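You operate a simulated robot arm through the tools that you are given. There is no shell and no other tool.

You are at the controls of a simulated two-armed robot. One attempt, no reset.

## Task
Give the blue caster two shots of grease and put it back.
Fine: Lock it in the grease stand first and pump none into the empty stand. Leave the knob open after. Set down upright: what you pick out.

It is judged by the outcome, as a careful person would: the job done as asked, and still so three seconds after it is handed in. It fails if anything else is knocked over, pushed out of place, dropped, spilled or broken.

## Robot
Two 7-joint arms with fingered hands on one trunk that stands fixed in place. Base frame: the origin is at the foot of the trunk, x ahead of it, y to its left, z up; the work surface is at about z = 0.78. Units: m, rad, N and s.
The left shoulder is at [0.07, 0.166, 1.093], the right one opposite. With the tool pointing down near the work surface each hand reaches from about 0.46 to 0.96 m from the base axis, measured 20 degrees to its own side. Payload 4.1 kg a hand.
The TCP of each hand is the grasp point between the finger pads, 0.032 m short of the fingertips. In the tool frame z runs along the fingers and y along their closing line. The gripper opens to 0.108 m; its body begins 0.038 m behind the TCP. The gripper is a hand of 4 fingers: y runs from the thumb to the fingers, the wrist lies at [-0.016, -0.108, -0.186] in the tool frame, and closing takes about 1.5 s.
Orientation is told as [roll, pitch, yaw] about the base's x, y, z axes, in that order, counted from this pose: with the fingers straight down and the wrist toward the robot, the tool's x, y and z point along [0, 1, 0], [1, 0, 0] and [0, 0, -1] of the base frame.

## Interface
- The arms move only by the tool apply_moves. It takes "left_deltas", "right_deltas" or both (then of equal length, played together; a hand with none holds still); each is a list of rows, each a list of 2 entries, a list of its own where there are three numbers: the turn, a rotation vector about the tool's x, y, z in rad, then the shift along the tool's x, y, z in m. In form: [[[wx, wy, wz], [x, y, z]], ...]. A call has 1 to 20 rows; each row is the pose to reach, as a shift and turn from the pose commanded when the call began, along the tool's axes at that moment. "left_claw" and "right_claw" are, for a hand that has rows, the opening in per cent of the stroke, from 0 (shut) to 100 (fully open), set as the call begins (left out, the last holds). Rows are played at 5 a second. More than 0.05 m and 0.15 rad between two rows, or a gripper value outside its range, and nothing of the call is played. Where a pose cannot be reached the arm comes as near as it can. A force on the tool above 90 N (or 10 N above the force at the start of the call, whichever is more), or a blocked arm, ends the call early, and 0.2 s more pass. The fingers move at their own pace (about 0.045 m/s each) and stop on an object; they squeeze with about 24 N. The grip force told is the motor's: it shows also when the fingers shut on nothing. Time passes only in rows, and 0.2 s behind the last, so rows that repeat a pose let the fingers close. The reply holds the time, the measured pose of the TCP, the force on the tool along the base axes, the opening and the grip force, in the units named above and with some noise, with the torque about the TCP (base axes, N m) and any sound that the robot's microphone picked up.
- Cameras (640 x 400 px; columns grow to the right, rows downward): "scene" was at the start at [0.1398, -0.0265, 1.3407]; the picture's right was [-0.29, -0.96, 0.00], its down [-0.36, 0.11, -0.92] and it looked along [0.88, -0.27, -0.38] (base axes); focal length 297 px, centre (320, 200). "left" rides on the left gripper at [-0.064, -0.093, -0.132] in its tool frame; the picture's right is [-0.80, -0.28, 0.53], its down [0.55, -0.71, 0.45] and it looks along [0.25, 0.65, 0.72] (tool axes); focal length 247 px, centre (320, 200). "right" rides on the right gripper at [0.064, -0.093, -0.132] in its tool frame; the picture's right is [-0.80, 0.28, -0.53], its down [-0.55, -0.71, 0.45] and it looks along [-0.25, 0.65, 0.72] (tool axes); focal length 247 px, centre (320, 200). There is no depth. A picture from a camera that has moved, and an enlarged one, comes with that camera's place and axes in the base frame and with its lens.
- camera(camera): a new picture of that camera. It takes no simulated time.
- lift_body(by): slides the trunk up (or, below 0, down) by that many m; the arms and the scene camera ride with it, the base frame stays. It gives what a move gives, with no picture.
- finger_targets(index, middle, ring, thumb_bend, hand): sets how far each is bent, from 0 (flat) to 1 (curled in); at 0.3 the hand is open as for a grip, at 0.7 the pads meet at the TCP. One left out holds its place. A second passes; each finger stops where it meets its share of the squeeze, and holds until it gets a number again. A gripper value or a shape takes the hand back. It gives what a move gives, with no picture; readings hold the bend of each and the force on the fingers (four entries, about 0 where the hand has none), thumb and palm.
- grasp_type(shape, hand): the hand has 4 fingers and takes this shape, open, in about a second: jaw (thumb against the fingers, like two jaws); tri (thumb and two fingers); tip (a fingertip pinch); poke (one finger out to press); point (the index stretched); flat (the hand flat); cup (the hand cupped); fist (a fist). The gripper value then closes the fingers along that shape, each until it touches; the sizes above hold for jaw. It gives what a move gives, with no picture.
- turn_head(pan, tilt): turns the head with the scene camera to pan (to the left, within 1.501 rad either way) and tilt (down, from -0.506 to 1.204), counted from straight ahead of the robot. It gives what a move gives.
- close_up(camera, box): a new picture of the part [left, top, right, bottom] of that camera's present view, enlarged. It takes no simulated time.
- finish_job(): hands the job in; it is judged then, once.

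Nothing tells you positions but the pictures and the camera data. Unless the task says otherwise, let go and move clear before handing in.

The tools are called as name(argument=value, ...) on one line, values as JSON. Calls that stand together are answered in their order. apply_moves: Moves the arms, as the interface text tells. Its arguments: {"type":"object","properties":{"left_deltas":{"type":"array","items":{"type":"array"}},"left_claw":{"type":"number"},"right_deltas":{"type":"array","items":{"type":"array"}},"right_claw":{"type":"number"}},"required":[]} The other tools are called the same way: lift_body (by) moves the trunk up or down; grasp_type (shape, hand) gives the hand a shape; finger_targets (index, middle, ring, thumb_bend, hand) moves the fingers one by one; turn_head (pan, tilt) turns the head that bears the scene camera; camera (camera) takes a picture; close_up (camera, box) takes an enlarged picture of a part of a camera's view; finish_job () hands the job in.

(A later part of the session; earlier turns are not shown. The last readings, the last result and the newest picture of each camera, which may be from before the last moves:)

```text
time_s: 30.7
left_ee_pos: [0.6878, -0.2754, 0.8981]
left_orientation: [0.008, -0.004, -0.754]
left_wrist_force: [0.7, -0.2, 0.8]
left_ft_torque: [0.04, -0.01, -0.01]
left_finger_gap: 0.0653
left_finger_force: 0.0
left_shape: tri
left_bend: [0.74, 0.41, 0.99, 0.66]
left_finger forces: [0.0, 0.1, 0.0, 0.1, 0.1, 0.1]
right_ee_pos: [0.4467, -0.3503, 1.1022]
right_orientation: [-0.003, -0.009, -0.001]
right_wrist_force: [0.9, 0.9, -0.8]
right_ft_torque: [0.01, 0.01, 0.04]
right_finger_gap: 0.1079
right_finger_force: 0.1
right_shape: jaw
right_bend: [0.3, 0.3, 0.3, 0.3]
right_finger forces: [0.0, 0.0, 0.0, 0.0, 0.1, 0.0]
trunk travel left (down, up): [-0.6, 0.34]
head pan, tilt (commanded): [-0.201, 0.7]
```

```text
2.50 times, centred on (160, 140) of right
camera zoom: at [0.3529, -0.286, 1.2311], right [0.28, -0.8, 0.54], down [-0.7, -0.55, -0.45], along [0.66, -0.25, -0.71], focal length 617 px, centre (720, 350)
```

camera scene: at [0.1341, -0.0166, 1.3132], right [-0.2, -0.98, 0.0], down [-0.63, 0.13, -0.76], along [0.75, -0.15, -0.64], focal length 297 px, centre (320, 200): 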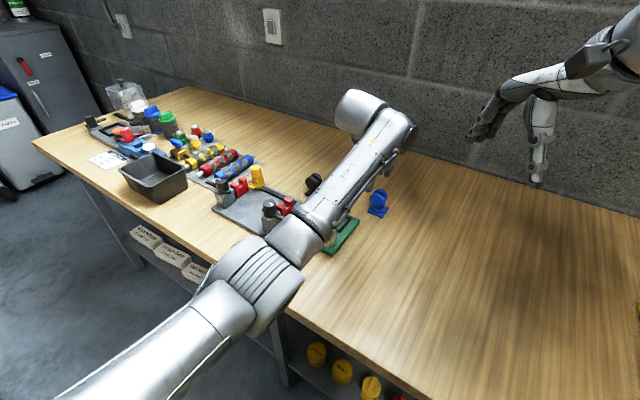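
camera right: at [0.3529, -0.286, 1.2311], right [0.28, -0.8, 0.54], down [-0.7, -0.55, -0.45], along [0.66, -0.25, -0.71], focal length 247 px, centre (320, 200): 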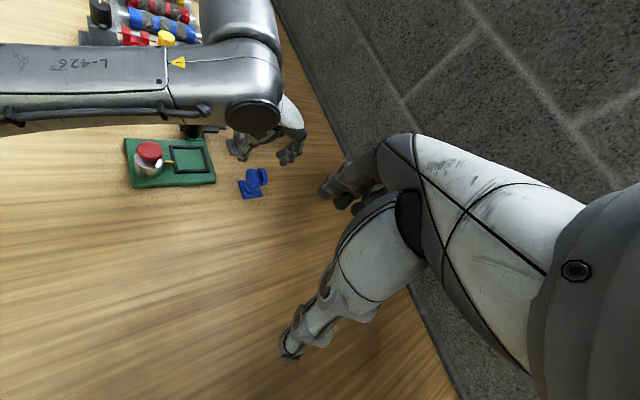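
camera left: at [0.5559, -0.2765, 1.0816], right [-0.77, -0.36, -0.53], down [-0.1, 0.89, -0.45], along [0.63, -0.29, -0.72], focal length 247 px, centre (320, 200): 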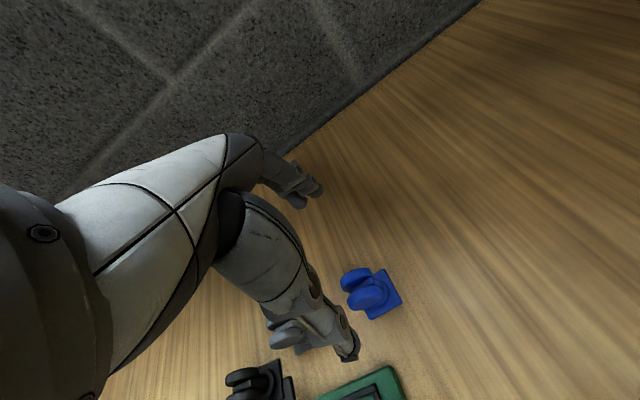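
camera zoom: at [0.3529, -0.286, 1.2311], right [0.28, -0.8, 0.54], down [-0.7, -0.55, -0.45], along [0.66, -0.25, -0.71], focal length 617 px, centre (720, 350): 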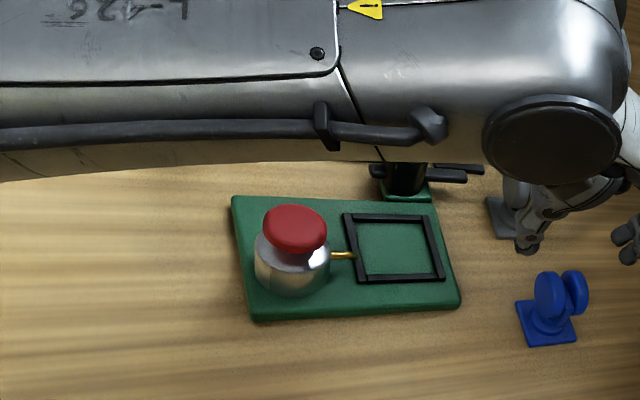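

The pump is clear and not pressed, so the drift is only the left arm's joint limit at this far-right spot. The drift repeats, so I'll command the same pose as at release and the hand should come back over the wheels.

apply_moves(left_deltas=[[[0, 0, 0.014], [-0.0115, 0.0002, 0]], [[0, 0, 0.028], [-0.0229, 0.0005, 0.004]], [[0, 0, 0.028], [-0.0229, 0.0005, 0.02]], [[0, 0, 0.028], [-0.0229, 0.0005, 0.02]]])

close_up(camera="left", box=[260, 170, 420, 350])

close_up(camera="right", box=[220, 100, 340, 210])

```text
time_s: 31.9
left_ee_pos: [0.693, -0.2689, 0.8828]
left_orientation: [0.03, -0.008, -0.744]
left_wrist_force: [0.0, 0.3, -0.4]
left_ft_torque: [-0.01, -0.01, -0.04]
left_finger_gap: 0.0652
left_finger_force: 0.0
left_shape: tri
left_bend: [0.74, 0.41, 0.99, 0.66]
left_finger forces: [0.1, 0.0, 0.1, 0.1, 0.1, 0.0]
right_ee_pos: [0.4479, -0.3495, 1.1015]
right_orientation: [-0.004, -0.008, 0.001]
right_wrist_force: [0.0, -0.4, 0.2]
right_ft_torque: [0.02, 0.03, -0.02]
right_finger_gap: 0.1078
right_finger_force: 0.0
right_shape: jaw
right_bend: [0.3, 0.3, 0.3, 0.3]
right_finger forces: [0.0, 0.0, 0.1, 0.0, 0.0, 0.1]
trunk travel left (down, up): [-0.6, 0.34]
head pan, tilt (commanded): [-0.201, 0.7]
stopped in row 4 (left hand): the arm was blocked; the commanded pose is now the measured one
```

```text
2.22 times, centred on (340, 260) of left
camera zoom: at [0.5786, -0.2558, 1.0124], right [-0.73, -0.39, -0.56], down [-0.13, 0.89, -0.44], along [0.66, -0.25, -0.7], focal length 549 px, centre (276, 67)
```

zoom: 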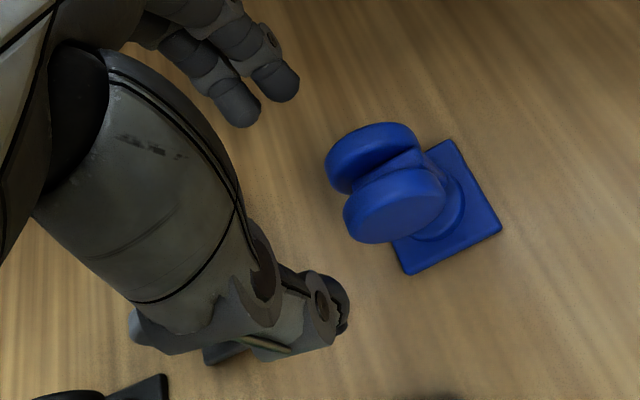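

```text
3.64 times, centred on (280, 155) of right
camera zoom: at [0.3534, -0.2854, 1.231], right [0.28, -0.8, 0.54], down [-0.7, -0.55, -0.45], along [0.66, -0.25, -0.71], focal length 898 px, centre (466, 364)
```

zoom: 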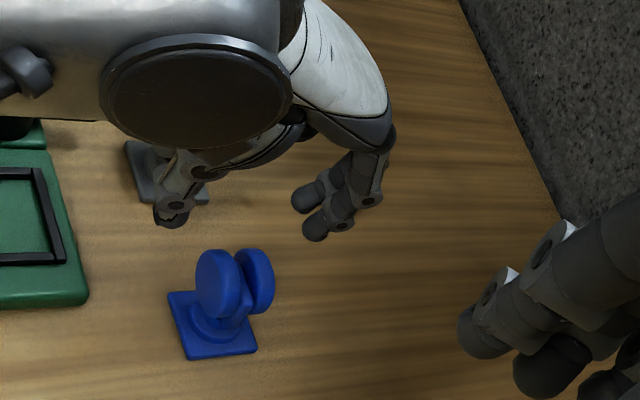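

The tool reports the arm physically blocked with nothing on the table touched, so this is probably the left upper arm against the robot's own body when it reaches low across the chest. I'll raise the left hand, level it, and then lower the trunk so this area sits higher relative to the shoulder.

apply_moves(left_deltas=[[[0, 0, 0], [0, 0, -0.02]], [[-0.005, -0.01, 0.007], [0, 0, -0.05]], [[-0.01, -0.02, 0.014], [0, 0, -0.09]], [[-0.0144, -0.0275, 0.021], [0, 0, -0.13]], [[-0.0144, -0.0275, 0.021], [0, 0, -0.165]], [[-0.0144, -0.0275, 0.021], [0, 0, -0.165]]])

camera(camera="scene")

camera(camera="right")

```text
time_s: 33.3
left_ee_pos: [0.6867, -0.2763, 1.0484]
left_orientation: [-0.001, -0.023, -0.772]
left_wrist_force: [0.4, 0.3, -1.0]
left_ft_torque: [-0.03, 0.03, -0.01]
left_finger_gap: 0.0653
left_finger_force: 0.0
left_shape: tri
left_bend: [0.74, 0.41, 0.99, 0.66]
left_finger forces: [0.1, 0.0, 0.0, 0.0, 0.0, 0.0]
right_ee_pos: [0.4486, -0.3505, 1.1018]
right_orientation: [-0.002, -0.008, -0.001]
right_wrist_force: [-0.4, 0.2, 0.5]
right_ft_torque: [-0.02, -0.04, 0.03]
right_finger_gap: 0.1079
right_finger_force: 0.1
right_shape: jaw
right_bend: [0.3, 0.3, 0.3, 0.3]
right_finger forces: [0.0, 0.0, 0.0, 0.0, 0.0, 0.0]
trunk travel left (down, up): [-0.6, 0.34]
head pan, tilt (commanded): [-0.201, 0.7]
```

```text
taken
camera scene: at [0.1348, -0.0163, 1.3131], right [-0.2, -0.98, 0.0], down [-0.63, 0.13, -0.76], along [0.75, -0.15, -0.64], focal length 297 px, centre (320, 200)
```

scene: 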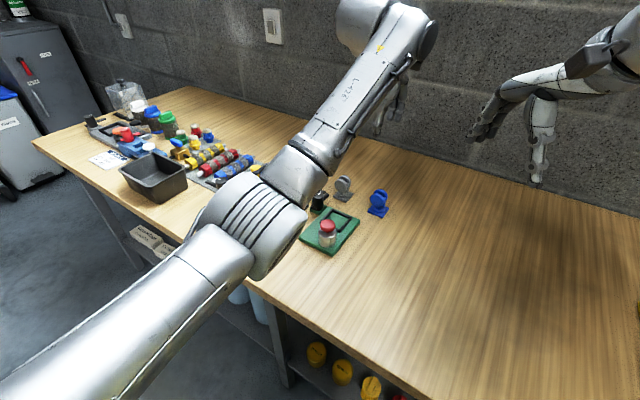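

```text
taken
camera right: at [0.3535, -0.2857, 1.2309], right [0.28, -0.8, 0.54], down [-0.7, -0.55, -0.45], along [0.66, -0.25, -0.71], focal length 247 px, centre (320, 200)
```

right: 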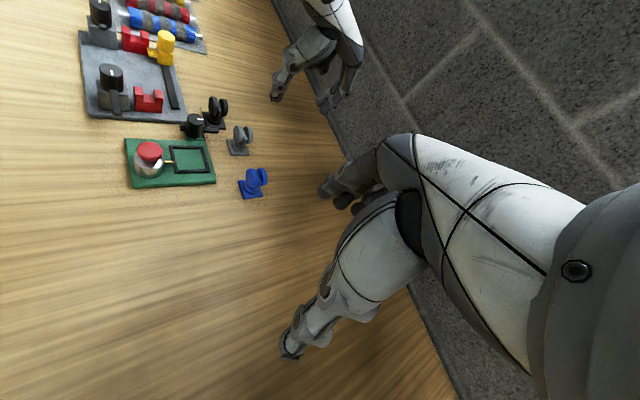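

Everything on the bench is still in place. Before lowering the trunk I'll check the right arm's clearance over the table.

turn_head(pan=-0.9, tilt=0.5)

camera(camera="scene")

```text
time_s: 34.4
left_ee_pos: [0.6863, -0.2752, 1.0473]
left_orientation: [-0.001, -0.023, -0.773]
left_wrist_force: [0.8, 0.1, 0.4]
left_ft_torque: [0.03, 0.0, 0.02]
left_finger_gap: 0.0653
left_finger_force: 0.0
left_shape: tri
left_bend: [0.74, 0.41, 0.99, 0.66]
left_finger forces: [0.1, 0.1, 0.0, 0.1, 0.0, 0.0]
right_ee_pos: [0.4477, -0.3505, 1.1023]
right_orientation: [-0.001, -0.012, -0.001]
right_wrist_force: [-1.2, -0.1, 0.0]
right_ft_torque: [0.0, 0.0, -0.01]
right_finger_gap: 0.108
right_finger_force: 0.1
right_shape: jaw
right_bend: [0.3, 0.3, 0.3, 0.3]
right_finger forces: [0.0, 0.0, 0.1, 0.1, 0.1, 0.0]
trunk travel left (down, up): [-0.6, 0.34]
head pan, tilt (commanded): [-0.901, 0.499]
```

```text
taken
camera scene: at [0.1078, -0.0707, 1.3308], right [-0.78, -0.62, 0.0], down [-0.3, 0.38, -0.88], along [0.55, -0.69, -0.48], focal length 297 px, centre (320, 200)
```

scene: 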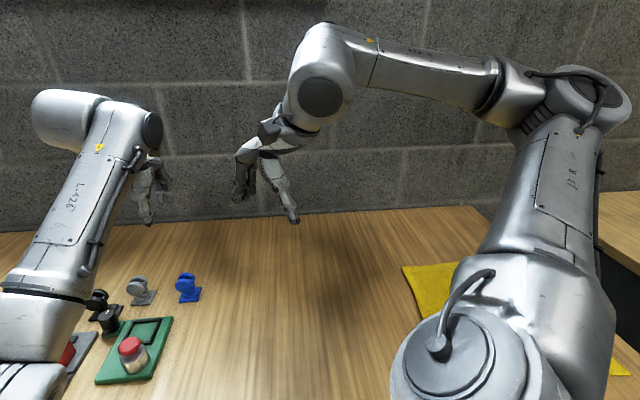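

The right elbow is high and clear. I'm lowering the trunk by 0.12 m.

lift_body(by=-0.12)

turn_head(pan=-0.25, tilt=0.6)

camera(camera="scene")

camera(camera="left")

camera(camera="right")

```text
time_s: 35.9
left_ee_pos: [0.6864, -0.2757, 0.9281]
left_orientation: [-0.003, -0.023, -0.775]
left_wrist_force: [0.1, -0.9, 0.5]
left_ft_torque: [-0.02, -0.02, 0.0]
left_finger_gap: 0.0655
left_finger_force: 0.0
left_shape: tri
left_bend: [0.74, 0.41, 0.99, 0.66]
left_finger forces: [0.0, 0.0, 0.0, 0.0, 0.0, 0.0]
right_ee_pos: [0.4474, -0.3499, 0.9817]
right_orientation: [-0.002, -0.01, 0.001]
right_wrist_force: [0.0, 0.8, 0.0]
right_ft_torque: [0.02, 0.01, 0.04]
right_finger_gap: 0.108
right_finger_force: 0.1
right_shape: jaw
right_bend: [0.3, 0.3, 0.3, 0.3]
right_finger forces: [0.0, 0.0, 0.0, 0.1, 0.1, 0.1]
trunk travel left (down, up): [-0.48, 0.46]
head pan, tilt (commanded): [-0.901, 0.499]
```

```text
time_s: 36.9
left_ee_pos: [0.6862, -0.2754, 0.9279]
left_orientation: [-0.002, -0.024, -0.774]
left_wrist_force: [0.2, 0.6, -0.4]
left_ft_torque: [-0.03, -0.04, -0.01]
left_finger_gap: 0.0649
left_finger_force: 0.0
left_shape: tri
left_bend: [0.74, 0.41, 0.99, 0.66]
left_finger forces: [0.1, 0.1, 0.0, 0.0, 0.0, 0.1]
right_ee_pos: [0.4469, -0.3493, 0.9812]
right_orientation: [-0.001, -0.01, -0.001]
right_wrist_force: [-0.3, -0.2, -0.5]
right_ft_torque: [-0.03, 0.02, 0.01]
right_finger_gap: 0.1079
right_finger_force: 0.1
right_shape: jaw
right_bend: [0.3, 0.3, 0.3, 0.3]
right_finger forces: [0.0, 0.0, 0.0, 0.1, 0.1, 0.0]
trunk travel left (down, up): [-0.48, 0.46]
head pan, tilt (commanded): [-0.25, 0.6]
```

```text
taken
camera scene: at [0.1368, -0.0213, 1.2018], right [-0.25, -0.97, 0.0], down [-0.55, 0.14, -0.82], along [0.8, -0.2, -0.57], focal length 297 px, centre (320, 200)
```

scene: 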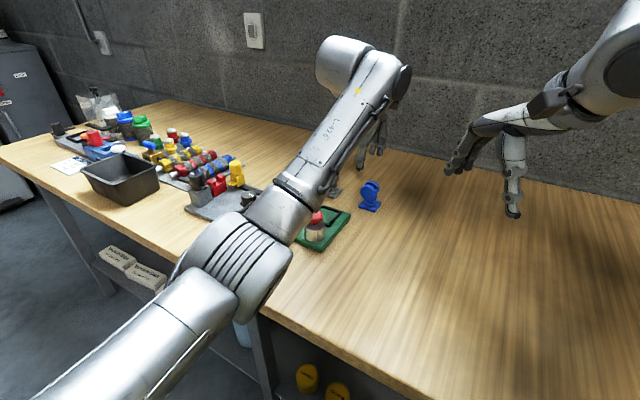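

```text
taken
camera left: at [0.5724, -0.2548, 1.0571], right [-0.75, -0.38, -0.54], down [-0.12, 0.88, -0.46], along [0.65, -0.29, -0.7], focal length 247 px, centre (320, 200)
```

left: 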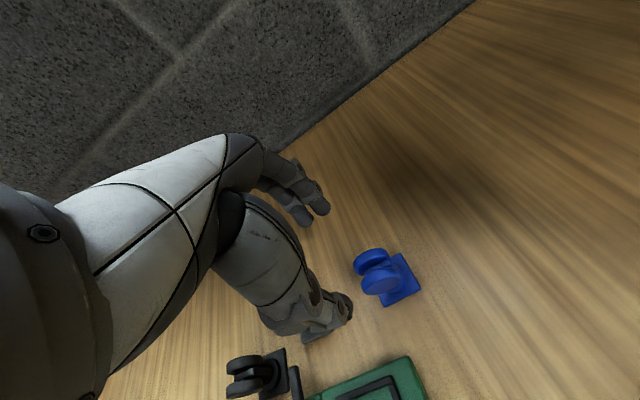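

```text
taken
camera right: at [0.3531, -0.2857, 1.111], right [0.28, -0.8, 0.54], down [-0.7, -0.55, -0.45], along [0.66, -0.25, -0.71], focal length 247 px, centre (320, 200)
```

right: 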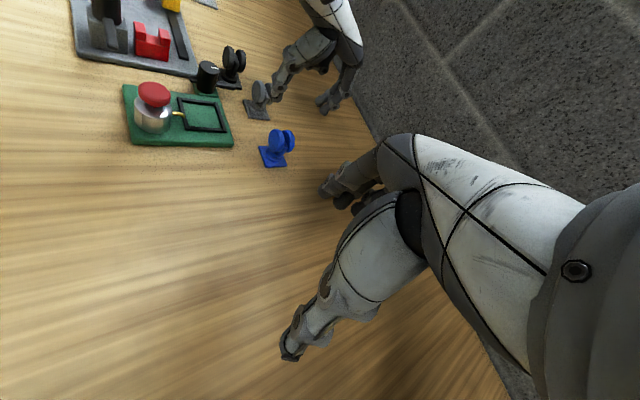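

The trunk is lowered and nothing was disturbed. I'll level the hand and centre it over the blue caster.

apply_moves(left_deltas=[[[0.0086, -0.0084, -0.007], [-0.0054, 0.0009, 0.005]], [[0.0172, -0.0167, -0.015], [-0.0107, 0.0018, 0.01]], [[0.0172, -0.0167, -0.015], [-0.0107, 0.0018, 0.025]], [[0.0172, -0.0167, -0.015], [-0.0107, 0.0018, 0.025]]])

close_up(camera="left", box=[260, 170, 420, 350])

close_up(camera="left", box=[330, 230, 430, 310])

close_up(camera="right", box=[220, 50, 360, 180])

```text
time_s: 37.9
left_ee_pos: [0.6802, -0.2849, 0.9025]
left_orientation: [-0.018, -0.006, -0.758]
left_wrist_force: [-0.3, -0.3, 0.1]
left_ft_torque: [0.0, -0.03, -0.01]
left_finger_gap: 0.0655
left_finger_force: 0.1
left_shape: tri
left_bend: [0.74, 0.41, 0.99, 0.66]
left_finger forces: [0.1, 0.0, 0.0, 0.1, 0.0, 0.0]
right_ee_pos: [0.4475, -0.3489, 0.982]
right_orientation: [-0.004, -0.01, 0.001]
right_wrist_force: [-0.5, -0.1, 0.3]
right_ft_torque: [0.0, 0.0, 0.03]
right_finger_gap: 0.1077
right_finger_force: 0.0
right_shape: jaw
right_bend: [0.3, 0.3, 0.3, 0.3]
right_finger forces: [0.0, 0.0, 0.0, 0.0, 0.0, 0.0]
trunk travel left (down, up): [-0.48, 0.46]
head pan, tilt (commanded): [-0.25, 0.6]
```

```text
2.22 times, centred on (340, 260) of left
camera zoom: at [0.5681, -0.2655, 1.0349], right [-0.76, -0.39, -0.52], down [-0.14, 0.88, -0.46], along [0.64, -0.28, -0.72], focal length 549 px, centre (276, 67)
```

zoom: 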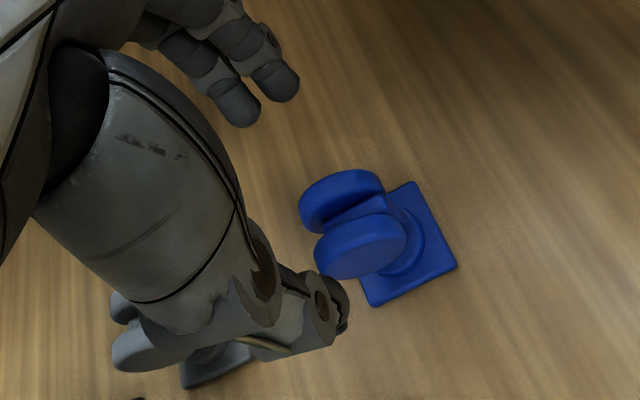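

```text
5.00 times, centred on (380, 270) of left
camera zoom: at [0.5681, -0.2655, 1.0349], right [-0.76, -0.39, -0.52], down [-0.14, 0.88, -0.46], along [0.64, -0.28, -0.72], focal length 1235 px, centre (20, -150)
```

zoom: 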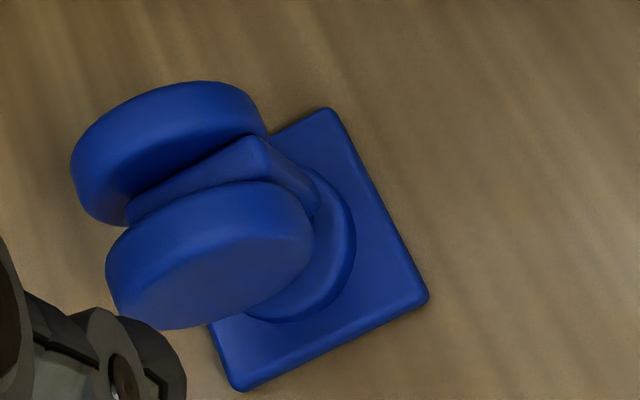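

```text
3.08 times, centred on (290, 115) of right
camera zoom: at [0.3529, -0.2857, 1.1111], right [0.28, -0.8, 0.54], down [-0.7, -0.55, -0.45], along [0.66, -0.25, -0.71], focal length 760 px, centre (412, 462)
```

zoom: 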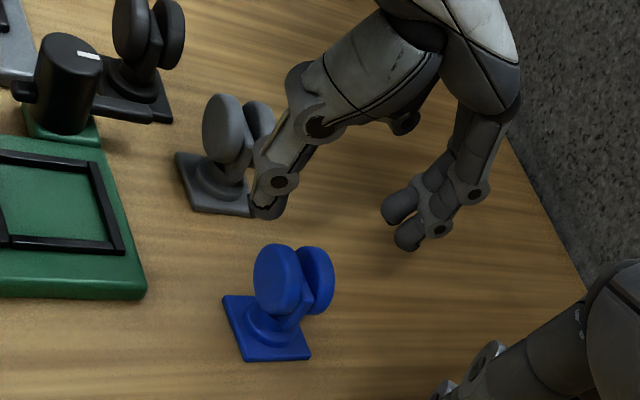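

The roll and pitch turn out to be taken in the yawed frame, so I now have the levelling right. I'll level the hand, centre it and come down over the caster.

apply_moves(left_deltas=[[[0.003, 0.009, 0.006], [0.0015, 0, 0]], [[0.006, 0.018, 0.012], [0.0031, 0, 0.005]], [[0.006, 0.018, 0.012], [0.0035, -0.0002, 0.025]], [[0.006, 0.018, 0.012], [0.0038, -0.0003, 0.045]], [[0.006, 0.018, 0.012], [0.0042, -0.0004, 0.06]], [[0.006, 0.018, 0.012], [0.0042, -0.0004, 0.0655]], [[0.006, 0.018, 0.012], [0.0042, -0.0004, 0.0655]]])

close_up(camera="left", box=[260, 170, 420, 350])

close_up(camera="right", box=[220, 80, 330, 180])

```text
time_s: 39.5
left_ee_pos: [0.6827, -0.2803, 0.8371]
left_orientation: [-0.001, 0.0, -0.768]
left_wrist_force: [0.0, 0.2, 0.4]
left_ft_torque: [-0.02, 0.03, -0.03]
left_finger_gap: 0.0654
left_finger_force: 0.0
left_shape: tri
left_bend: [0.74, 0.41, 0.99, 0.66]
left_finger forces: [0.1, 0.0, 0.0, 0.1, 0.1, 0.0]
right_ee_pos: [0.447, -0.3496, 0.9818]
right_orientation: [-0.001, -0.012, 0.0]
right_wrist_force: [1.4, 0.1, -0.7]
right_ft_torque: [-0.05, 0.01, -0.01]
right_finger_gap: 0.1078
right_finger_force: 0.0
right_shape: jaw
right_bend: [0.3, 0.3, 0.3, 0.3]
right_finger forces: [0.0, 0.1, 0.0, 0.0, 0.1, 0.0]
trunk travel left (down, up): [-0.48, 0.46]
head pan, tilt (commanded): [-0.25, 0.6]
```

```text
2.22 times, centred on (340, 260) of left
camera zoom: at [0.5701, -0.2629, 0.9697], right [-0.76, -0.38, -0.53], down [-0.13, 0.89, -0.45], along [0.64, -0.27, -0.72], focal length 549 px, centre (276, 67)
```

zoom: 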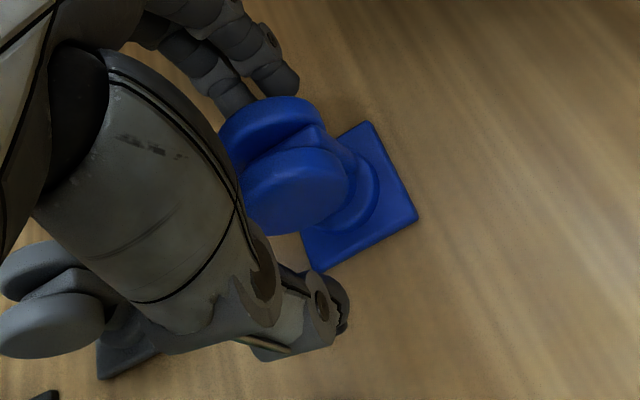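

```text
4.00 times, centred on (275, 130) of right
camera zoom: at [0.3531, -0.2858, 1.111], right [0.28, -0.8, 0.54], down [-0.7, -0.55, -0.45], along [0.66, -0.25, -0.71], focal length 988 px, centre (500, 480)
```

zoom: 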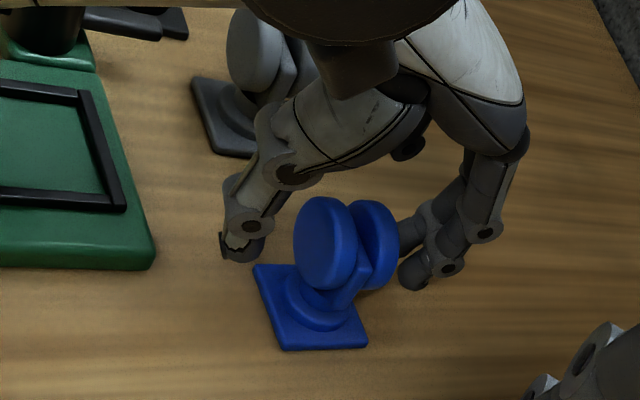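

The hand is level and centred within about 2 mm. I'm closing the tri grip.

apply_moves(left_deltas=[[[0, 0, 0], [0, 0, 0]], [[0, 0, 0], [0, 0, 0]], [[0, 0, 0], [0, 0, 0]], [[0, 0, 0], [0, 0, 0]], [[0, 0, 0], [0, 0, 0]], [[0, 0, 0], [0, 0, 0]], [[0, 0, 0], [0, 0, 0]], [[0, 0, 0], [0, 0, 0]]], left_claw=5)

close_up(camera="left", box=[260, 170, 420, 350])

close_up(camera="right", box=[220, 80, 330, 180])

```text
time_s: 41.3
left_ee_pos: [0.6819, -0.2813, 0.838]
left_orientation: [-0.001, -0.002, -0.769]
left_wrist_force: [-0.4, 0.5, -0.7]
left_ft_torque: [0.0, 0.02, 0.02]
left_finger_gap: 0.0268
left_finger_force: 24.1
left_shape: tri
left_bend: [0.74, 0.57, 1.0, 0.74]
left_finger forces: [10.8, 10.5, 0.0, 0.0, 21.3, 0.1]
right_ee_pos: [0.4467, -0.3508, 0.9823]
right_orientation: [-0.002, -0.01, 0.0]
right_wrist_force: [0.2, -0.3, 0.6]
right_ft_torque: [0.01, 0.0, 0.0]
right_finger_gap: 0.1078
right_finger_force: 0.0
right_shape: jaw
right_bend: [0.3, 0.3, 0.3, 0.3]
right_finger forces: [0.0, 0.1, 0.0, 0.1, 0.0, 0.1]
trunk travel left (down, up): [-0.48, 0.46]
head pan, tilt (commanded): [-0.25, 0.6]
```

```text
2.22 times, centred on (340, 260) of left
camera zoom: at [0.5697, -0.2633, 0.9696], right [-0.76, -0.38, -0.53], down [-0.12, 0.89, -0.45], along [0.64, -0.27, -0.72], focal length 549 px, centre (276, 67)
```

zoom: 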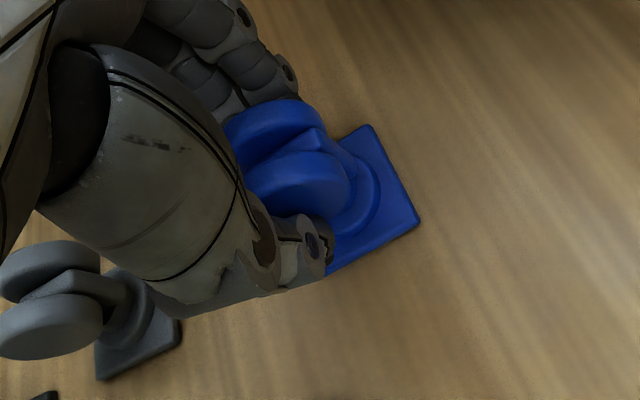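

```text
4.00 times, centred on (275, 130) of right
camera zoom: at [0.3532, -0.2858, 1.111], right [0.28, -0.8, 0.54], down [-0.7, -0.55, -0.45], along [0.66, -0.25, -0.71], focal length 988 px, centre (500, 480)
```

zoom: 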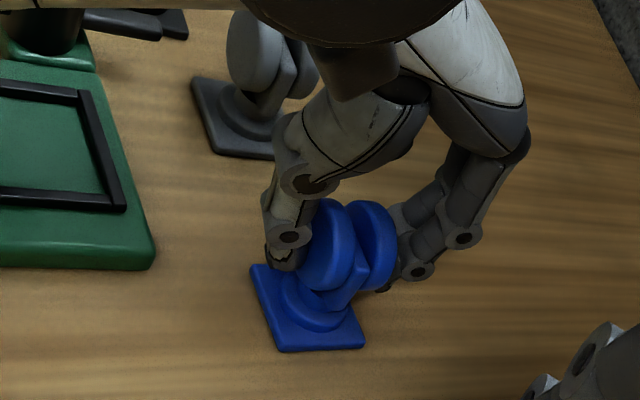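

The grip is balanced (thumb 21 N, index and middle 11 N each). I'm lifting the caster and measuring how it sits in the hand.

apply_moves(left_deltas=[[[0, 0, 0], [0, 0, -0.01]], [[0, 0, 0], [0, 0, -0.03]], [[0, 0, 0], [0, 0, -0.06]], [[0, 0, 0], [0, 0, -0.09]], [[0, 0, 0], [0, 0, -0.12]], [[0, 0, 0], [0, 0, -0.12]]])

close_up(camera="left", box=[270, 190, 400, 310])

close_up(camera="right", box=[120, 40, 340, 180])

camera(camera="scene")

```text
time_s: 42.7
left_ee_pos: [0.6839, -0.2822, 0.9573]
left_orientation: [-0.002, 0.002, -0.769]
left_wrist_force: [0.8, 0.2, -1.5]
left_ft_torque: [-0.01, 0.0, 0.03]
left_finger_gap: 0.027
left_finger_force: 23.8
left_shape: tri
left_bend: [0.74, 0.57, 1.0, 0.74]
left_finger forces: [10.8, 10.4, 0.0, 0.0, 21.3, 0.0]
right_ee_pos: [0.4485, -0.3503, 0.9821]
right_orientation: [-0.001, -0.009, 0.0]
right_wrist_force: [0.7, 0.0, -0.5]
right_ft_torque: [0.0, 0.0, -0.01]
right_finger_gap: 0.1078
right_finger_force: 0.0
right_shape: jaw
right_bend: [0.3, 0.3, 0.3, 0.3]
right_finger forces: [0.0, 0.1, 0.1, 0.0, 0.0, 0.0]
trunk travel left (down, up): [-0.48, 0.46]
head pan, tilt (commanded): [-0.25, 0.6]
```

```text
3.33 times, centred on (335, 250) of left
camera zoom: at [0.5714, -0.264, 1.0885], right [-0.76, -0.38, -0.53], down [-0.13, 0.89, -0.45], along [0.64, -0.27, -0.72], focal length 823 px, centre (270, 33)
```

zoom: 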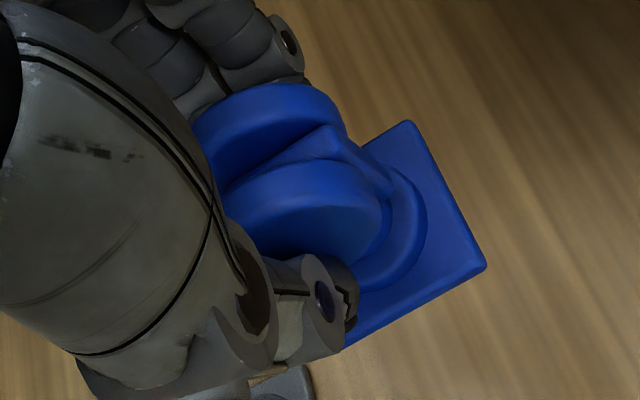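

```text
2.86 times, centred on (230, 110) of right
camera zoom: at [0.3536, -0.2858, 1.1108], right [0.28, -0.8, 0.54], down [-0.7, -0.55, -0.45], along [0.66, -0.25, -0.71], focal length 706 px, centre (577, 457)
```

zoom: 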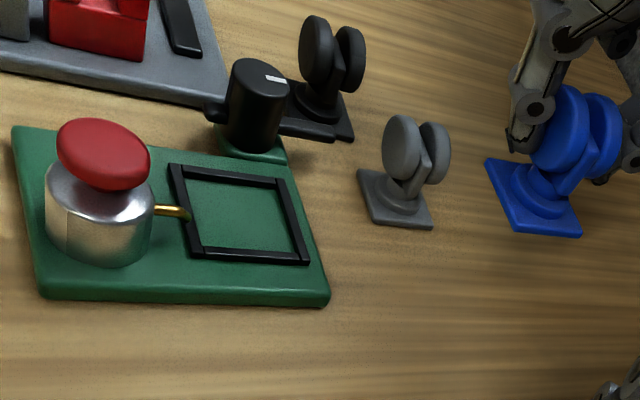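

```text
taken
camera scene: at [0.1373, -0.0213, 1.2017], right [-0.25, -0.97, 0.0], down [-0.55, 0.14, -0.82], along [0.8, -0.2, -0.57], focal length 297 px, centre (320, 200)
```

scene: 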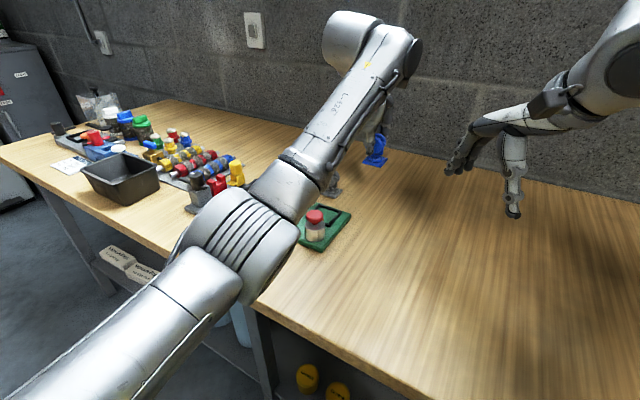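

The caster is held level. I'll carry it back to hover over the nest with the yaw corrected to match.

apply_moves(left_deltas=[[[0, 0, 0.01], [0.0176, -0.026, 0]], [[0, 0, 0.02], [0.0352, -0.0521, 0]], [[0, 0, 0.03], [0.0529, -0.0781, 0]], [[0, 0, 0.041], [0.0705, -0.1042, 0]], [[0, 0, 0.041], [0.0705, -0.1042, 0.03]], [[0, 0, 0.041], [0.0705, -0.1042, 0.055]], [[0, 0, 0.041], [0.0705, -0.1042, 0.055]]])

close_up(camera="left", box=[310, 200, 460, 340])

close_up(camera="right", box=[120, 30, 260, 160])

camera(camera="scene")

```text
time_s: 44.3
left_ee_pos: [0.6583, -0.1593, 0.9026]
left_orientation: [0.0, -0.001, -0.812]
left_wrist_force: [0.1, 0.6, -0.3]
left_ft_torque: [0.03, 0.02, -0.02]
left_finger_gap: 0.0269
left_finger_force: 24.2
left_shape: tri
left_bend: [0.74, 0.57, 1.0, 0.74]
left_finger forces: [10.8, 10.5, 0.0, 0.0, 21.4, 0.0]
right_ee_pos: [0.4473, -0.35, 0.9823]
right_orientation: [-0.002, -0.011, 0.0]
right_wrist_force: [0.2, -0.3, -0.3]
right_ft_torque: [0.0, -0.01, -0.04]
right_finger_gap: 0.1077
right_finger_force: 0.1
right_shape: jaw
right_bend: [0.3, 0.3, 0.3, 0.3]
right_finger forces: [0.0, 0.1, 0.0, 0.0, 0.0, 0.0]
trunk travel left (down, up): [-0.48, 0.46]
head pan, tilt (commanded): [-0.25, 0.6]
```

```text
2.86 times, centred on (385, 270) of left
camera zoom: at [0.5467, -0.1368, 1.0352], right [-0.77, -0.34, -0.53], down [-0.09, 0.89, -0.45], along [0.63, -0.3, -0.72], focal length 706 px, centre (134, 0)
```

zoom: 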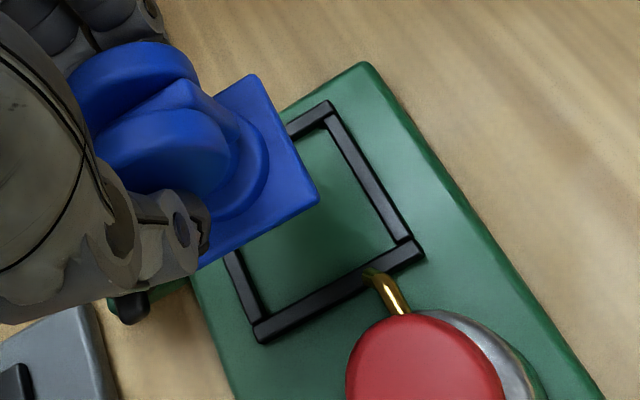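

```text
3.08 times, centred on (190, 95) of right
camera zoom: at [0.3532, -0.2859, 1.111], right [0.28, -0.8, 0.54], down [-0.7, -0.55, -0.45], along [0.66, -0.25, -0.71], focal length 760 px, centre (720, 523)
```

zoom: 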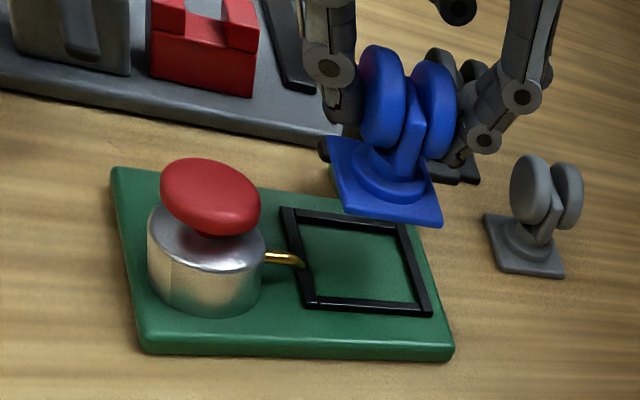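

```text
taken
camera scene: at [0.1369, -0.0214, 1.2017], right [-0.25, -0.97, 0.0], down [-0.55, 0.14, -0.82], along [0.8, -0.2, -0.57], focal length 297 px, centre (320, 200)
```

scene: 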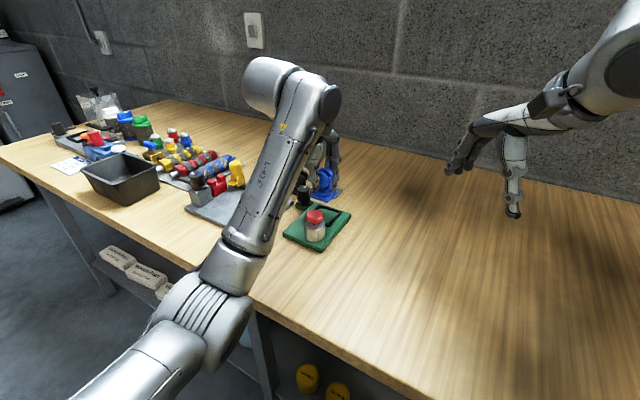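

The plate and nest agree within about 1.5 mm. I'll apply that and come down to about 12 mm above the frame, then check the finger-to-knob clearance.

apply_moves(left_deltas=[[[0, 0, 0.005], [-0.0014, -0.0009, 0.012]], [[0, 0, 0.01], [-0.0014, -0.0009, 0.025]], [[0, 0, 0.01], [-0.0014, -0.0009, 0.036]], [[0, 0, 0.01], [-0.0014, -0.0009, 0.036]]])

close_up(camera="left", box=[310, 190, 450, 320])

close_up(camera="right", box=[150, 40, 240, 130])

close_up(camera="scene", box=[280, 140, 360, 250])

```text
time_s: 45.3
left_ee_pos: [0.6574, -0.1599, 0.8655]
left_orientation: [-0.001, 0.0, -0.82]
left_wrist_force: [-0.4, 0.3, -0.7]
left_ft_torque: [-0.01, -0.03, -0.04]
left_finger_gap: 0.027
left_finger_force: 24.2
left_shape: tri
left_bend: [0.74, 0.57, 1.0, 0.74]
left_finger forces: [10.8, 10.5, 0.0, 0.0, 21.4, 0.0]
right_ee_pos: [0.4479, -0.3496, 0.9817]
right_orientation: [-0.001, -0.011, 0.001]
right_wrist_force: [0.3, 0.5, 0.3]
right_ft_torque: [0.01, 0.01, 0.01]
right_finger_gap: 0.1076
right_finger_force: 0.1
right_shape: jaw
right_bend: [0.3, 0.3, 0.3, 0.3]
right_finger forces: [0.0, 0.0, 0.0, 0.0, 0.1, 0.0]
trunk travel left (down, up): [-0.48, 0.46]
head pan, tilt (commanded): [-0.25, 0.6]
```

```text
3.08 times, centred on (380, 255) of left
camera zoom: at [0.5461, -0.137, 0.9975], right [-0.78, -0.34, -0.53], down [-0.08, 0.89, -0.45], along [0.62, -0.31, -0.72], focal length 760 px, centre (135, 31)
```

zoom: 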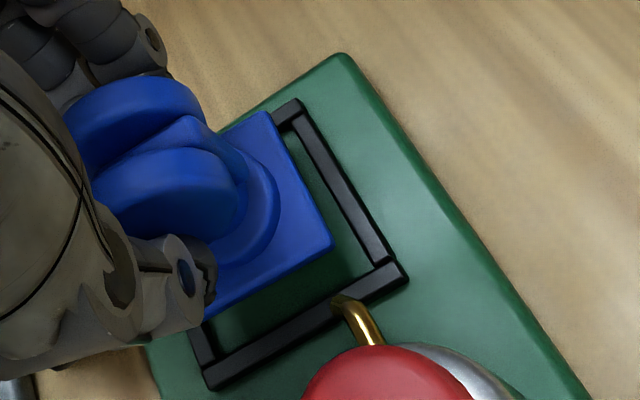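

```text
4.44 times, centred on (195, 85) of right
camera zoom: at [0.3532, -0.2857, 1.111], right [0.28, -0.8, 0.54], down [-0.7, -0.55, -0.45], along [0.66, -0.25, -0.71], focal length 1098 px, centre (876, 711)
```

zoom: 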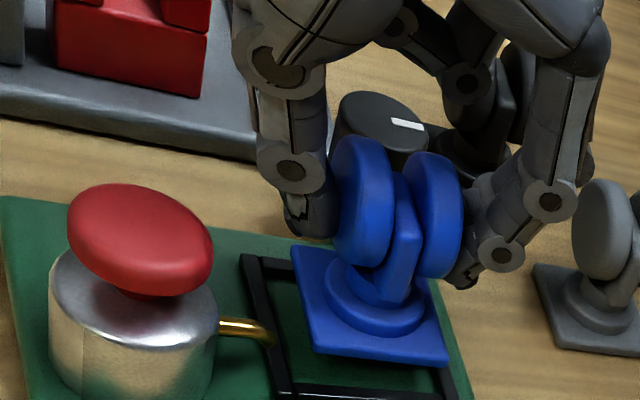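

```text
3.64 times, centred on (320, 195) of scene
camera zoom: at [0.1369, -0.0212, 1.2017], right [-0.25, -0.97, 0.0], down [-0.55, 0.14, -0.82], along [0.8, -0.2, -0.57], focal length 1082 px, centre (320, 218)
```

zoom: 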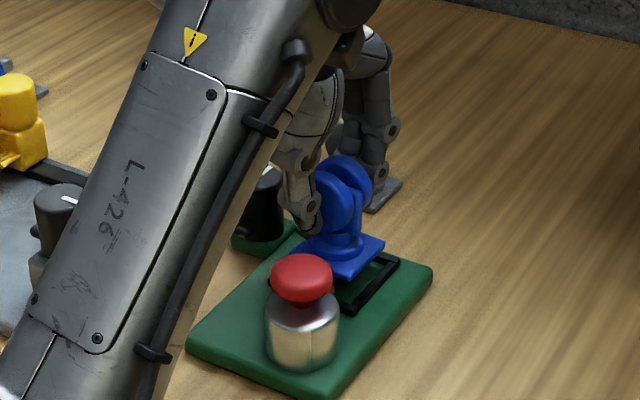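

The fingers clear the knob now. I'll make a final sub-millimetre correction and lower in small steps, watching the force.

apply_moves(left_deltas=[[[0, 0, 0], [0.0007, -0.0007, 0.004]], [[0, 0, 0], [0.0007, -0.0007, 0.008]], [[0, 0, 0], [0.0007, -0.0007, 0.01]], [[0, 0, 0], [0.0007, -0.0007, 0.012]], [[0, 0, 0], [0.0007, -0.0007, 0.0135]], [[0, 0, 0], [0.0007, -0.0007, 0.0135]]])

close_up(camera="left", box=[310, 190, 450, 320])

close_up(camera="right", box=[150, 50, 240, 140])

close_up(camera="scene", box=[300, 170, 350, 230])

```text
time_s: 46.7
left_ee_pos: [0.6559, -0.158, 0.8523]
left_orientation: [-0.001, 0.0, -0.822]
left_wrist_force: [0.0, 0.1, -0.7]
left_ft_torque: [-0.02, 0.01, -0.01]
left_finger_gap: 0.0267
left_finger_force: 24.1
left_shape: tri
left_bend: [0.74, 0.57, 1.0, 0.74]
left_finger forces: [10.7, 10.4, 0.0, 0.0, 21.4, 0.0]
right_ee_pos: [0.4474, -0.3489, 0.982]
right_orientation: [-0.002, -0.01, 0.003]
right_wrist_force: [0.9, -0.2, -0.4]
right_ft_torque: [0.03, 0.0, 0.01]
right_finger_gap: 0.108
right_finger_force: 0.1
right_shape: jaw
right_bend: [0.3, 0.3, 0.3, 0.3]
right_finger forces: [0.1, 0.0, 0.0, 0.0, 0.1, 0.0]
trunk travel left (down, up): [-0.48, 0.46]
head pan, tilt (commanded): [-0.25, 0.6]
```

```text
3.08 times, centred on (380, 255) of left
camera zoom: at [0.5443, -0.1347, 0.9839], right [-0.78, -0.34, -0.53], down [-0.08, 0.89, -0.45], along [0.62, -0.31, -0.72], focal length 760 px, centre (135, 31)
```

zoom: 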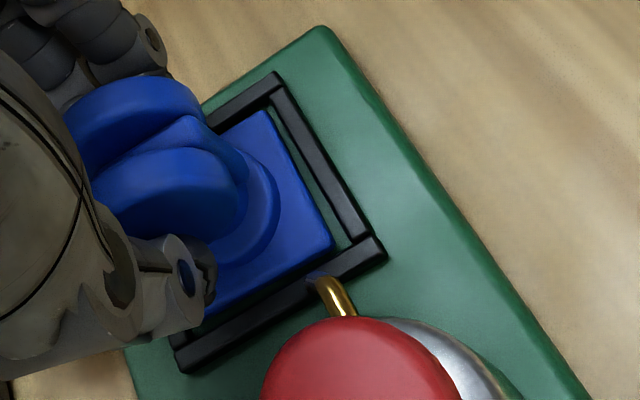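

```text
4.44 times, centred on (195, 95) of right
camera zoom: at [0.3532, -0.2857, 1.111], right [0.28, -0.8, 0.54], down [-0.7, -0.55, -0.45], along [0.66, -0.25, -0.71], focal length 1098 px, centre (876, 667)
```

zoom: 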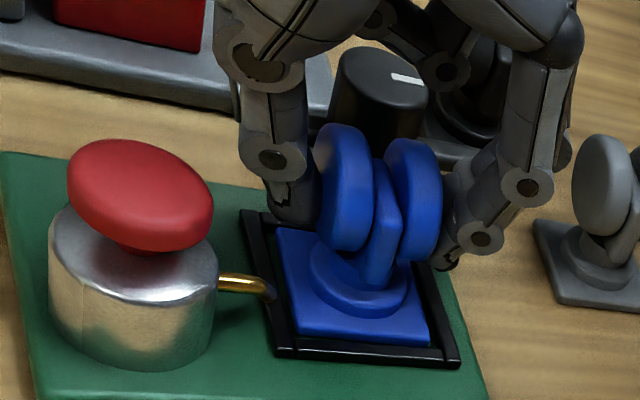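

```text
6.67 times, centred on (325, 200) of scene
camera zoom: at [0.1369, -0.0212, 1.2017], right [-0.25, -0.97, 0.0], down [-0.55, 0.14, -0.82], along [0.8, -0.2, -0.57], focal length 1983 px, centre (287, 200)
```

zoom: 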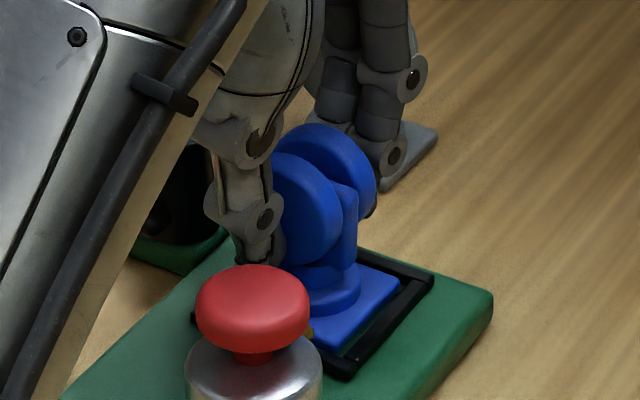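

The plate is at the frame's level but about 2 mm toward the pump side. I'll nudge it back and keep lowering gently.

apply_moves(left_deltas=[[[0, 0, 0], [0, 0.002, -0.001]], [[0, 0, 0], [0, 0.002, -0.001]], [[0, 0, 0], [0, 0.002, 0.001]], [[0, 0, 0], [0, 0.002, 0.002]]])

close_up(camera="left", box=[310, 190, 450, 320])

close_up(camera="right", box=[180, 80, 240, 140])

close_up(camera="scene", box=[300, 170, 350, 230])

```text
time_s: 47.7
left_ee_pos: [0.6565, -0.1593, 0.8502]
left_orientation: [0.0, -0.002, -0.822]
left_wrist_force: [-0.6, 3.2, 3.7]
left_ft_torque: [0.07, 0.03, 0.05]
left_finger_gap: 0.0267
left_finger_force: 24.1
left_shape: tri
left_bend: [0.74, 0.57, 1.0, 0.74]
left_finger forces: [10.8, 10.4, 0.0, 0.0, 23.7, 0.0]
right_ee_pos: [0.4473, -0.3502, 0.9818]
right_orientation: [-0.004, -0.01, 0.0]
right_wrist_force: [0.3, -0.5, 0.5]
right_ft_torque: [0.03, -0.03, 0.01]
right_finger_gap: 0.1078
right_finger_force: 0.1
right_shape: jaw
right_bend: [0.3, 0.3, 0.3, 0.3]
right_finger forces: [0.0, 0.0, 0.1, 0.1, 0.1, 0.0]
trunk travel left (down, up): [-0.48, 0.46]
head pan, tilt (commanded): [-0.25, 0.6]
```

```text
3.08 times, centred on (380, 255) of left
camera zoom: at [0.5455, -0.1361, 0.9828], right [-0.78, -0.34, -0.53], down [-0.08, 0.89, -0.45], along [0.63, -0.31, -0.72], focal length 760 px, centre (135, 31)
```

zoom: 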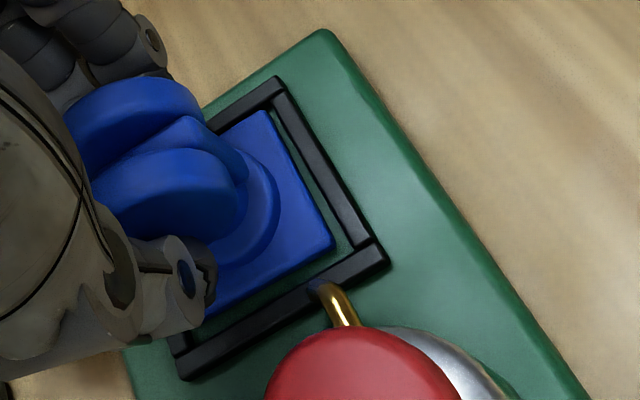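

```text
6.67 times, centred on (210, 110) of right
camera zoom: at [0.3527, -0.2852, 1.1114], right [0.28, -0.8, 0.54], down [-0.7, -0.55, -0.45], along [0.66, -0.25, -0.71], focal length 1646 px, centre (1053, 800)
```

zoom: 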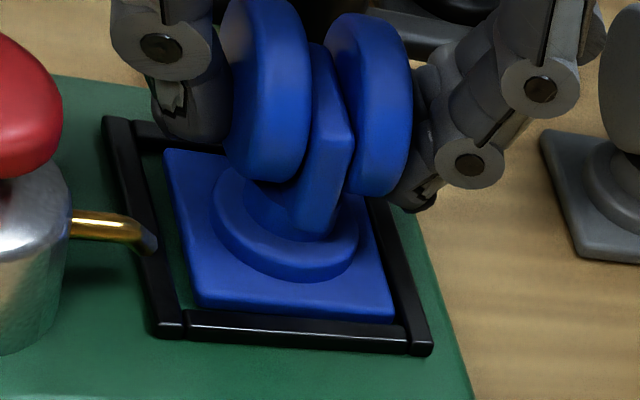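

```text
6.67 times, centred on (325, 200) of scene
camera zoom: at [0.1363, -0.0207, 1.2019], right [-0.25, -0.97, 0.0], down [-0.55, 0.14, -0.83], along [0.8, -0.2, -0.56], focal length 1983 px, centre (287, 200)
```

zoom: 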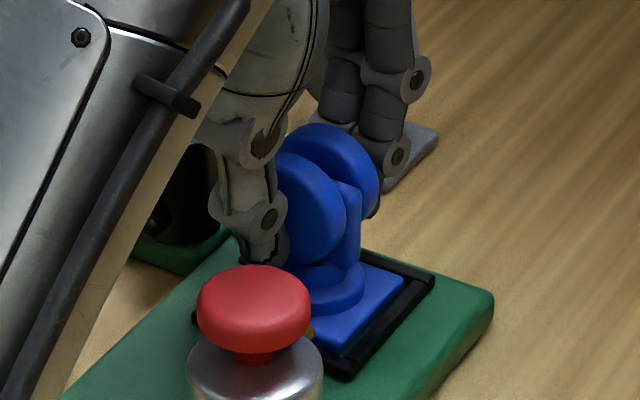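

I'm feeling light contact on the far side, so the centre is about 1 mm back. I'll ease it that way and continue down.

apply_moves(left_deltas=[[[0, 0, 0], [0.0003, -0.001, -0.001]], [[0, 0, 0], [0.0005, -0.001, -0.0005]], [[0, 0, 0], [0.0005, -0.001, 0.001]], [[0, 0, 0], [0.0005, -0.001, 0.0025]]])

close_up(camera="left", box=[310, 190, 450, 320])

close_up(camera="right", box=[180, 80, 240, 140])

```text
time_s: 48.7
left_ee_pos: [0.6553, -0.1587, 0.8505]
left_orientation: [0.003, -0.005, -0.822]
left_wrist_force: [3.5, -1.4, 18.5]
left_ft_torque: [-0.04, -0.09, -0.02]
left_finger_gap: 0.0276
left_finger_force: 24.2
left_shape: tri
left_bend: [0.74, 0.57, 1.0, 0.75]
left_finger forces: [13.7, 13.6, 0.1, 0.0, 24.4, 0.0]
right_ee_pos: [0.4468, -0.3502, 0.983]
right_orientation: [-0.004, -0.012, 0.003]
right_wrist_force: [0.5, 0.6, 0.4]
right_ft_torque: [0.02, 0.02, 0.0]
right_finger_gap: 0.1077
right_finger_force: 0.0
right_shape: jaw
right_bend: [0.3, 0.3, 0.3, 0.3]
right_finger forces: [0.0, 0.0, 0.1, 0.0, 0.0, 0.0]
trunk travel left (down, up): [-0.48, 0.46]
head pan, tilt (commanded): [-0.25, 0.6]
```

```text
3.08 times, centred on (380, 255) of left
camera zoom: at [0.544, -0.1354, 0.9813], right [-0.77, -0.34, -0.53], down [-0.08, 0.89, -0.45], along [0.63, -0.31, -0.72], focal length 760 px, centre (135, 31)
```

zoom: 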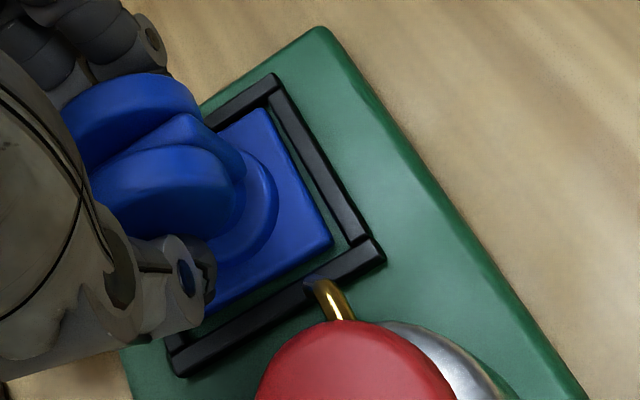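

```text
6.67 times, centred on (210, 110) of right
camera zoom: at [0.3515, -0.2854, 1.112], right [0.28, -0.8, 0.54], down [-0.7, -0.55, -0.45], along [0.66, -0.25, -0.71], focal length 1646 px, centre (1053, 800)
```

zoom: 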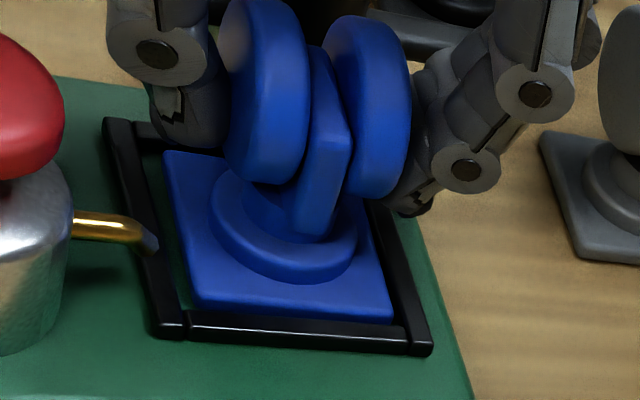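

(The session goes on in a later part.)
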